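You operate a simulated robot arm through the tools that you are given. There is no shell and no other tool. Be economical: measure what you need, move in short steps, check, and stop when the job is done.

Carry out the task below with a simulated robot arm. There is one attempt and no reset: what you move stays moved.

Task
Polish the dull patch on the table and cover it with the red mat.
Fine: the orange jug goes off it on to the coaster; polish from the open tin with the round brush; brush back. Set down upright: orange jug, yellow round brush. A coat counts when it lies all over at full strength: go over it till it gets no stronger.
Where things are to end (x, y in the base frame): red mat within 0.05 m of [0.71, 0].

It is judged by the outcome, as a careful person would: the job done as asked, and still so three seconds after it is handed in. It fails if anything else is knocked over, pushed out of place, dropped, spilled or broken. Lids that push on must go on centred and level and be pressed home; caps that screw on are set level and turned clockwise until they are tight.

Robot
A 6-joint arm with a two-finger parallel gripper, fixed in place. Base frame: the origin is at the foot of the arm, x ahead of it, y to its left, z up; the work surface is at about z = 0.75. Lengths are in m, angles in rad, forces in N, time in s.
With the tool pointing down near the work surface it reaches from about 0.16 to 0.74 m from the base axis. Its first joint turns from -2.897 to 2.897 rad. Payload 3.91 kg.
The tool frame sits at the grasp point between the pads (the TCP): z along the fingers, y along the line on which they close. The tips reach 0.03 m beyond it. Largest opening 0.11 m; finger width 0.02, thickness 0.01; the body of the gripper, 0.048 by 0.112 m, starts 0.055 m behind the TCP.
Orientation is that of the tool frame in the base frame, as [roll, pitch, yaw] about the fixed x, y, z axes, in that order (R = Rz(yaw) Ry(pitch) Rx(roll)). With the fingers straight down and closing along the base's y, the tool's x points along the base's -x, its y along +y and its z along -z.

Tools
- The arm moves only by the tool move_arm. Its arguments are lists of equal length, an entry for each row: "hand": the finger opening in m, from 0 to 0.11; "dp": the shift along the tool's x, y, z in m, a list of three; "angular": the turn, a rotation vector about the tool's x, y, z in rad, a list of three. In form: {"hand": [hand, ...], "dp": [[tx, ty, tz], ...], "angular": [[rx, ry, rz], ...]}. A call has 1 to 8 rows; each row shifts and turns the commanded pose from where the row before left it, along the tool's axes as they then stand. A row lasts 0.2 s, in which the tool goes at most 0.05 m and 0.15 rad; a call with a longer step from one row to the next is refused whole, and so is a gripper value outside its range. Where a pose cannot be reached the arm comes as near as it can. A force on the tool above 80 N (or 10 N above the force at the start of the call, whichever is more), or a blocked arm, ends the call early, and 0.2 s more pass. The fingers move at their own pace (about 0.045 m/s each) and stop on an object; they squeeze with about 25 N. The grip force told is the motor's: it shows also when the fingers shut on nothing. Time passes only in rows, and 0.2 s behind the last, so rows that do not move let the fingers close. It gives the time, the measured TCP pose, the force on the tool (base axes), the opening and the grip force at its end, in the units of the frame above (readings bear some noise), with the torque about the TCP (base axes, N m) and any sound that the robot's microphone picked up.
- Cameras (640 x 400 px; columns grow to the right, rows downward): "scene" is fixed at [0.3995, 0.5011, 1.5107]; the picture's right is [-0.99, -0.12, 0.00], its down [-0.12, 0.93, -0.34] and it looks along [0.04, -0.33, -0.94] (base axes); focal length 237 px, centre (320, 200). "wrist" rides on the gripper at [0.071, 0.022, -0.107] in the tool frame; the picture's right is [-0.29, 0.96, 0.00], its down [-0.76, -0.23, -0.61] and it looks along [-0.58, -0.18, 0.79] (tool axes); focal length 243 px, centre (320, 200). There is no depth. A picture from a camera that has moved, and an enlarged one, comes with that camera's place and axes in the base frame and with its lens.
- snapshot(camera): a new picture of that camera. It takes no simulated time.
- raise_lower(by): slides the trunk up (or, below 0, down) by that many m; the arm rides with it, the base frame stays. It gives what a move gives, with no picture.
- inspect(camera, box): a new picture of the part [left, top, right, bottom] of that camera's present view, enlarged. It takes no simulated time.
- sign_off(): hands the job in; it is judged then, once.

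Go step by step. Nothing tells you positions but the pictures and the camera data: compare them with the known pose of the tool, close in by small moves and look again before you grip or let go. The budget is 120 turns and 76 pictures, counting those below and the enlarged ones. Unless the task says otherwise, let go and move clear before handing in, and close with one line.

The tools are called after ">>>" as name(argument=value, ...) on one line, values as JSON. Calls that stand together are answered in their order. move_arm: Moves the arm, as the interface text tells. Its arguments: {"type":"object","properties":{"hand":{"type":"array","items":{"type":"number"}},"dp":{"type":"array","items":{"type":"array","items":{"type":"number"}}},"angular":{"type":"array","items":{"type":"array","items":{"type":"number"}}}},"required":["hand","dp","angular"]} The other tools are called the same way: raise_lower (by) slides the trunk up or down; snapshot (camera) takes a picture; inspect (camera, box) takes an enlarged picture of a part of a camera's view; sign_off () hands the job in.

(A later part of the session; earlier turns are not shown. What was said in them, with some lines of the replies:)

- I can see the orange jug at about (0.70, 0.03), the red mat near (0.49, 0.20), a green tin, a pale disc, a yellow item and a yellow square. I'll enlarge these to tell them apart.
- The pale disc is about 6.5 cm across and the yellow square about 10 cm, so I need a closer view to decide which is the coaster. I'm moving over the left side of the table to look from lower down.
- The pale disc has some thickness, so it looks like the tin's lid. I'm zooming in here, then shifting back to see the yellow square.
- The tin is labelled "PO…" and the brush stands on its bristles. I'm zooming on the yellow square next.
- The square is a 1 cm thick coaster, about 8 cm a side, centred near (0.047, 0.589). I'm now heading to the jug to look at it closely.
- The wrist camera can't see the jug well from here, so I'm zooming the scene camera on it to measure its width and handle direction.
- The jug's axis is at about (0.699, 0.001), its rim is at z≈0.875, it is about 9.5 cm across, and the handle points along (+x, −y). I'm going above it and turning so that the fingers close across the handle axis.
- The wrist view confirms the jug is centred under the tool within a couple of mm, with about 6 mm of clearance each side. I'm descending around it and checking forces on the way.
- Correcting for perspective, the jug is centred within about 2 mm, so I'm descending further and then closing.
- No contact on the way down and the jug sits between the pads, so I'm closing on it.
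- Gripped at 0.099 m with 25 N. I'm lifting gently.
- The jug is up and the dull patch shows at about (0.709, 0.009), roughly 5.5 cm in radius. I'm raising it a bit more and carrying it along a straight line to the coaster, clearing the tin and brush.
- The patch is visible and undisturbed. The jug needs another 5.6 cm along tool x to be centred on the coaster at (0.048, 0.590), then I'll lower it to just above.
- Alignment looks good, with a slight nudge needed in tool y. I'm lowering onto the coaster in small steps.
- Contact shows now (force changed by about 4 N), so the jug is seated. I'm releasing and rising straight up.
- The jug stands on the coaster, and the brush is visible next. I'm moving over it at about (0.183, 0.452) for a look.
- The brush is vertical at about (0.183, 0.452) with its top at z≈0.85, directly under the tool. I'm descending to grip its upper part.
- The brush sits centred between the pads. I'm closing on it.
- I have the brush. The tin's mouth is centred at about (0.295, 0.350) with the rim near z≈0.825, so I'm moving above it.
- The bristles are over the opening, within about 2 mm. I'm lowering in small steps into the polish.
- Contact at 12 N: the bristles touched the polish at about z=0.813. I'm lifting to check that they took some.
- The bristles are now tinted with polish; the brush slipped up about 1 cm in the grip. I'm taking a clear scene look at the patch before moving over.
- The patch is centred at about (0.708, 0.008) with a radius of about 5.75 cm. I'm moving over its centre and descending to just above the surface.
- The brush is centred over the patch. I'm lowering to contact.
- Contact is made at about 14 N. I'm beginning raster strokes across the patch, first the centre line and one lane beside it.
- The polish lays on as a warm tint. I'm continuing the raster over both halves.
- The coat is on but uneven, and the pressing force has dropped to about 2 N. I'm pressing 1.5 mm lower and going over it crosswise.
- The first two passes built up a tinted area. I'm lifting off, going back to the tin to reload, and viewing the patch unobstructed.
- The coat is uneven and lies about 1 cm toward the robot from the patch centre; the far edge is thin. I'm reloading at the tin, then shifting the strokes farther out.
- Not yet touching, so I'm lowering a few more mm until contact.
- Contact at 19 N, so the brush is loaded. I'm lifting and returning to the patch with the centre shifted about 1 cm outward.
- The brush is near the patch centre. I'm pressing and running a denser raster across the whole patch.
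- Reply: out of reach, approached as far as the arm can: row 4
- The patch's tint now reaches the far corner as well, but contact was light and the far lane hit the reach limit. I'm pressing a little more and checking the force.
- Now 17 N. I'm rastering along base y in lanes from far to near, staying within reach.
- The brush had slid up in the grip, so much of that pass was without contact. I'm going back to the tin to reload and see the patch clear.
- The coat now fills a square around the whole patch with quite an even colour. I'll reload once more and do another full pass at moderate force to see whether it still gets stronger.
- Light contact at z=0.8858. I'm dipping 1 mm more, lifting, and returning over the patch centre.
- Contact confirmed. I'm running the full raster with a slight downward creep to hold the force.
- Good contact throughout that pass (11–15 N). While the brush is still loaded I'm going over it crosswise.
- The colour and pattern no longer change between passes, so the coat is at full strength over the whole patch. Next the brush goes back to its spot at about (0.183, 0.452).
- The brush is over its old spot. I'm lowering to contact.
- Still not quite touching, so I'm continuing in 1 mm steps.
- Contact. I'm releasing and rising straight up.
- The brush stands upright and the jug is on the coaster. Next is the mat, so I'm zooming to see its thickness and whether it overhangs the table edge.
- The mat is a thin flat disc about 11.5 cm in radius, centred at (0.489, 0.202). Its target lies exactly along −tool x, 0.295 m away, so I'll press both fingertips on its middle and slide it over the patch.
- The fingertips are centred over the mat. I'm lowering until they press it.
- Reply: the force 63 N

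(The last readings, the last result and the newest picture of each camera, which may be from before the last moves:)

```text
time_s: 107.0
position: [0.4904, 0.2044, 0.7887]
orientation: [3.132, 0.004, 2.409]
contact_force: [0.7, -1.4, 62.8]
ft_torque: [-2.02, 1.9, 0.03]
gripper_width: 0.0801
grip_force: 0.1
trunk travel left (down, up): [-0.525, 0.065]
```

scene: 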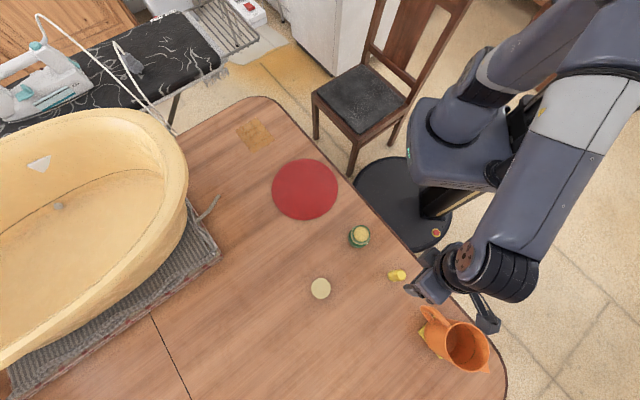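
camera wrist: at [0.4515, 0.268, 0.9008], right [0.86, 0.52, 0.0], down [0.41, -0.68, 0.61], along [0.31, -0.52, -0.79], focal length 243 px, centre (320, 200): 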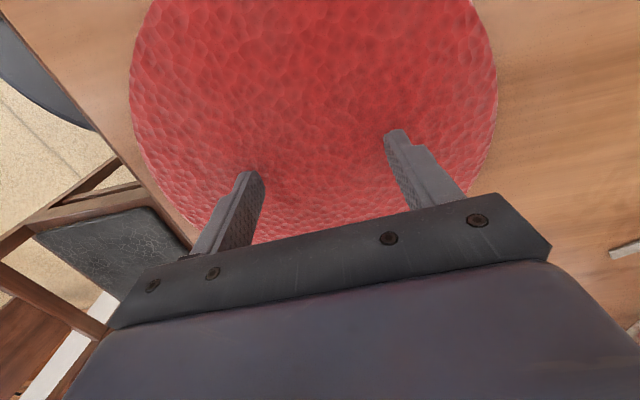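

The mat's top is at about z=0.758 and the force of 63 N is too high. I'm easing up and checking.

>>> move_arm(hand=[0.08, 0.08], dp=[[0, 0, -0.003], [0, 0, 0]], angular=[[0, 0, 0], [0, 0, 0]])

```text
time_s: 107.6
position: [0.4892, 0.2046, 0.7881]
orientation: [3.136, 0.001, 2.409]
contact_force: [5.0, -1.1, 43.2]
ft_torque: [-1.2, 0.94, 0.14]
gripper_width: 0.0797
grip_force: 0.0
trunk travel left (down, up): [-0.525, 0.065]
```

>>> move_arm(hand=[0.08, 0.08, 0.08, 0.08], dp=[[0, 0, -0.002], [0, 0, 0], [-0.02, 0, 0], [-0.02, 0, 0]], angular=[[0, 0, 0], [0, 0, 0], [0, 0, 0], [0, 0, 0]])

>>> inspect(camera="scene", box=[217, 120, 377, 220])

```text
time_s: 108.6
position: [0.5168, 0.1764, 0.788]
orientation: [-3.14, 0.0, 2.406]
contact_force: [-8.2, 5.0, 25.6]
ft_torque: [0.31, 0.16, -0.34]
gripper_width: 0.0799
grip_force: 0.0
trunk travel left (down, up): [-0.525, 0.065]
```

```text
4.00 times, centred on (297, 170) of scene
camera zoom: at [0.3995, 0.5011, 1.5107], right [-0.99, -0.12, 0.0], down [-0.12, 0.93, -0.34], along [0.04, -0.33, -0.94], focal length 949 px, centre (412, 320)
```

zoom: 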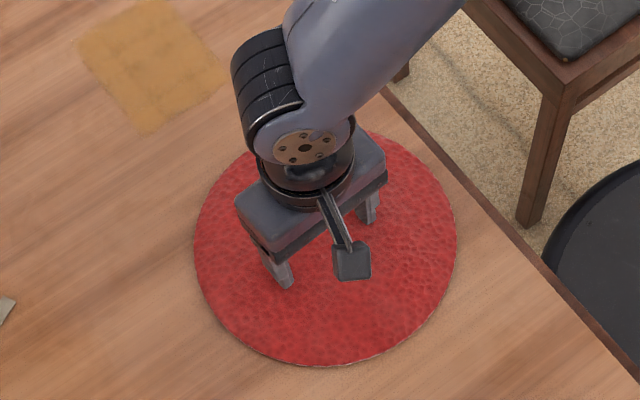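

The mat follows the fingers with about 25 N of pressure and is now at about (0.515, 0.178). I'm continuing the slide.

>>> move_arm(hand=[0.08, 0.08, 0.08, 0.08, 0.08, 0.08, 0.08], dp=[[-0.02, 0, 0], [-0.03, 0, 0], [-0.03, 0, 0], [-0.03, 0, 0], [-0.03, 0, 0], [-0.03, 0, 0], [-0.02, 0, 0]], angular=[[0, 0, 0], [0, 0, 0], [0, 0, 0], [0, 0, 0], [0, 0, 0], [0, 0, 0], [0, 0, 0]])

>>> inspect(camera="scene", box=[190, 80, 350, 180])

```text
time_s: 110.2
position: [0.6608, 0.0496, 0.7887]
orientation: [3.141, 0.0, 2.408]
contact_force: [-1.9, 0.3, 6.9]
ft_torque: [0.04, 0.08, -0.15]
gripper_width: 0.08
grip_force: 0.0
trunk travel left (down, up): [-0.525, 0.065]
```

```text
4.00 times, centred on (270, 130) of scene
camera zoom: at [0.3995, 0.5011, 1.5107], right [-0.99, -0.12, 0.0], down [-0.12, 0.93, -0.34], along [0.04, -0.33, -0.94], focal length 949 px, centre (520, 480)
```

zoom: 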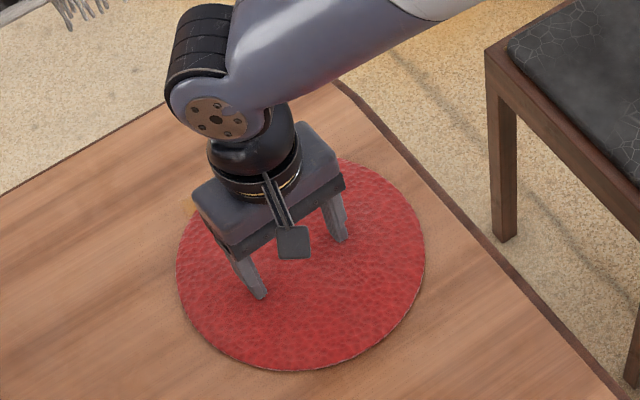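

The mat is at about (0.659, 0.050) and still following; 7 cm remain, with slightly more pressure.

>>> move_arm(hand=[0.08, 0.08, 0.08, 0.08, 0.08], dp=[[0, 0, 0.001], [-0.025, 0, 0.0005], [-0.025, 0, 0], [-0.018, -0.0015, 0], [0, 0, 0]], angular=[[0, 0, 0], [0, 0, 0], [0, 0, 0], [0, 0, 0], [0, 0, 0]])

>>> inspect(camera="scene", box=[190, 80, 350, 180])

```text
time_s: 111.4
position: [0.7086, 0.0049, 0.7889]
orientation: [3.14, 0.002, 2.409]
contact_force: [-3.8, 7.1, 16.4]
ft_torque: [-0.03, 0.34, -0.15]
gripper_width: 0.0797
grip_force: 0.0
trunk travel left (down, up): [-0.525, 0.065]
```

```text
4.00 times, centred on (270, 130) of scene
camera zoom: at [0.3995, 0.5011, 1.5107], right [-0.99, -0.12, 0.0], down [-0.12, 0.93, -0.34], along [0.04, -0.33, -0.94], focal length 949 px, centre (520, 480)
```

zoom: 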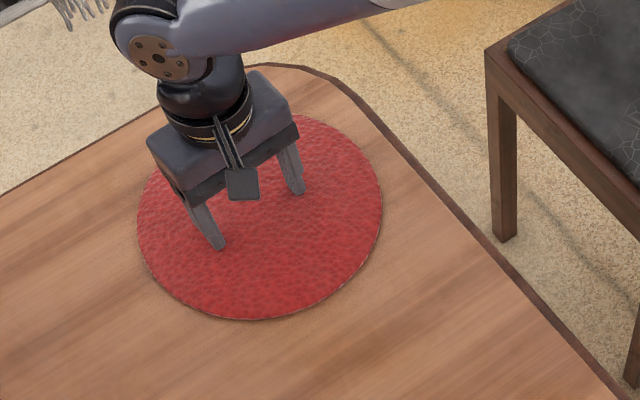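

The mat's centre is now at about (0.709, 0.004), covering the patch. I'm lifting off and moving clear for a final check.

>>> move_arm(hand=[0.08, 0.08, 0.08, 0.08, 0.08, 0.08, 0.08, 0.08], dp=[[0, 0, -0.01], [0, 0, -0.04], [0, 0, -0.045], [0, 0, -0.045], [0, 0, -0.045], [0.045, 0, 0], [0.045, 0, 0], [0.045, 0, 0]], angular=[[0, 0, 0], [0, 0, 0], [0, 0, 0], [0, 0, 0], [0, 0, 0], [0, 0, 0], [0, 0, 0], [0, 0, 0]])

>>> move_arm(hand=[0.08, 0.08, 0.08, 0.08, 0.08, 0.08], dp=[[0.045, 0, 0], [0.045, 0, 0], [0.045, 0, 0], [0.045, 0, -0.02], [0.045, 0, -0.02], [0, 0, 0]], angular=[[0, 0, 0], [0, 0, 0], [0, 0, 0], [0, 0, 0], [0, 0, 0], [0, 0, 0]])

>>> snapshot(camera="scene")

>>> inspect(camera="scene", box=[190, 80, 350, 180])

>>> inspect(camera="scene", box=[370, 250, 530, 380])

```text
time_s: 113.2
position: [0.6096, 0.0951, 0.9718]
orientation: [-3.141, 0.001, 2.409]
contact_force: [-0.3, 0.5, -0.2]
ft_torque: [0.01, 0.01, -0.02]
gripper_width: 0.0799
grip_force: 0.1
trunk travel left (down, up): [-0.525, 0.065]
```

```text
time_s: 114.6
position: [0.4427, 0.245, 1.0137]
orientation: [3.141, 0.001, 2.407]
contact_force: [0.0, 0.3, 0.0]
ft_torque: [0.01, 0.01, 0.0]
gripper_width: 0.08
grip_force: 0.2
trunk travel left (down, up): [-0.525, 0.065]
```

```text
15 pictures are left
```

scene: 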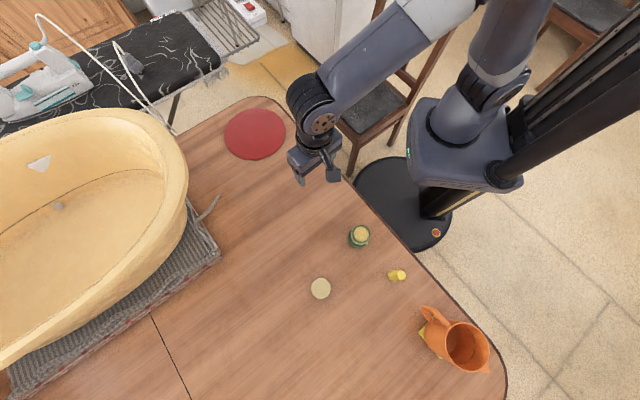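

```text
4.00 times, centred on (270, 130) of scene
camera zoom: at [0.3995, 0.5011, 1.5107], right [-0.99, -0.12, 0.0], down [-0.12, 0.93, -0.34], along [0.04, -0.33, -0.94], focal length 949 px, centre (520, 480)
```

zoom: 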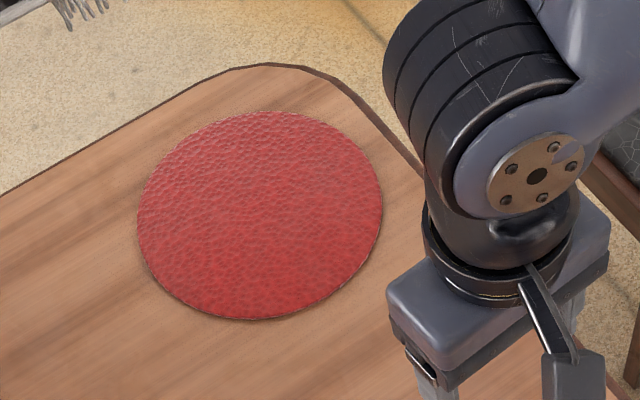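

```text
3.08 times, centred on (450, 315) of scene
camera zoom: at [0.3995, 0.5011, 1.5107], right [-0.99, -0.12, 0.0], down [-0.12, 0.93, -0.34], along [0.04, -0.33, -0.94], focal length 730 px, centre (-80, -154)
```

zoom: 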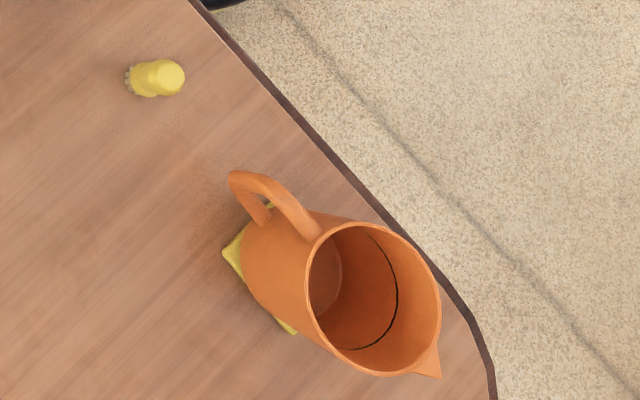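

The mat lies flat at about (0.709, 0.004) and fully covers the patch. The jug is upright on the coaster, the brush stands back on its spot, the tin and lid are undisturbed and the arm is clear, so I'm handing in.

>>> sign_off()

```text
The job is handed in.
```

The dull patch is polished all over and covered by the red mat, which lies at about (0.709, 0.004). The orange jug is upright on the coaster and the yellow brush is back upright on its spot.
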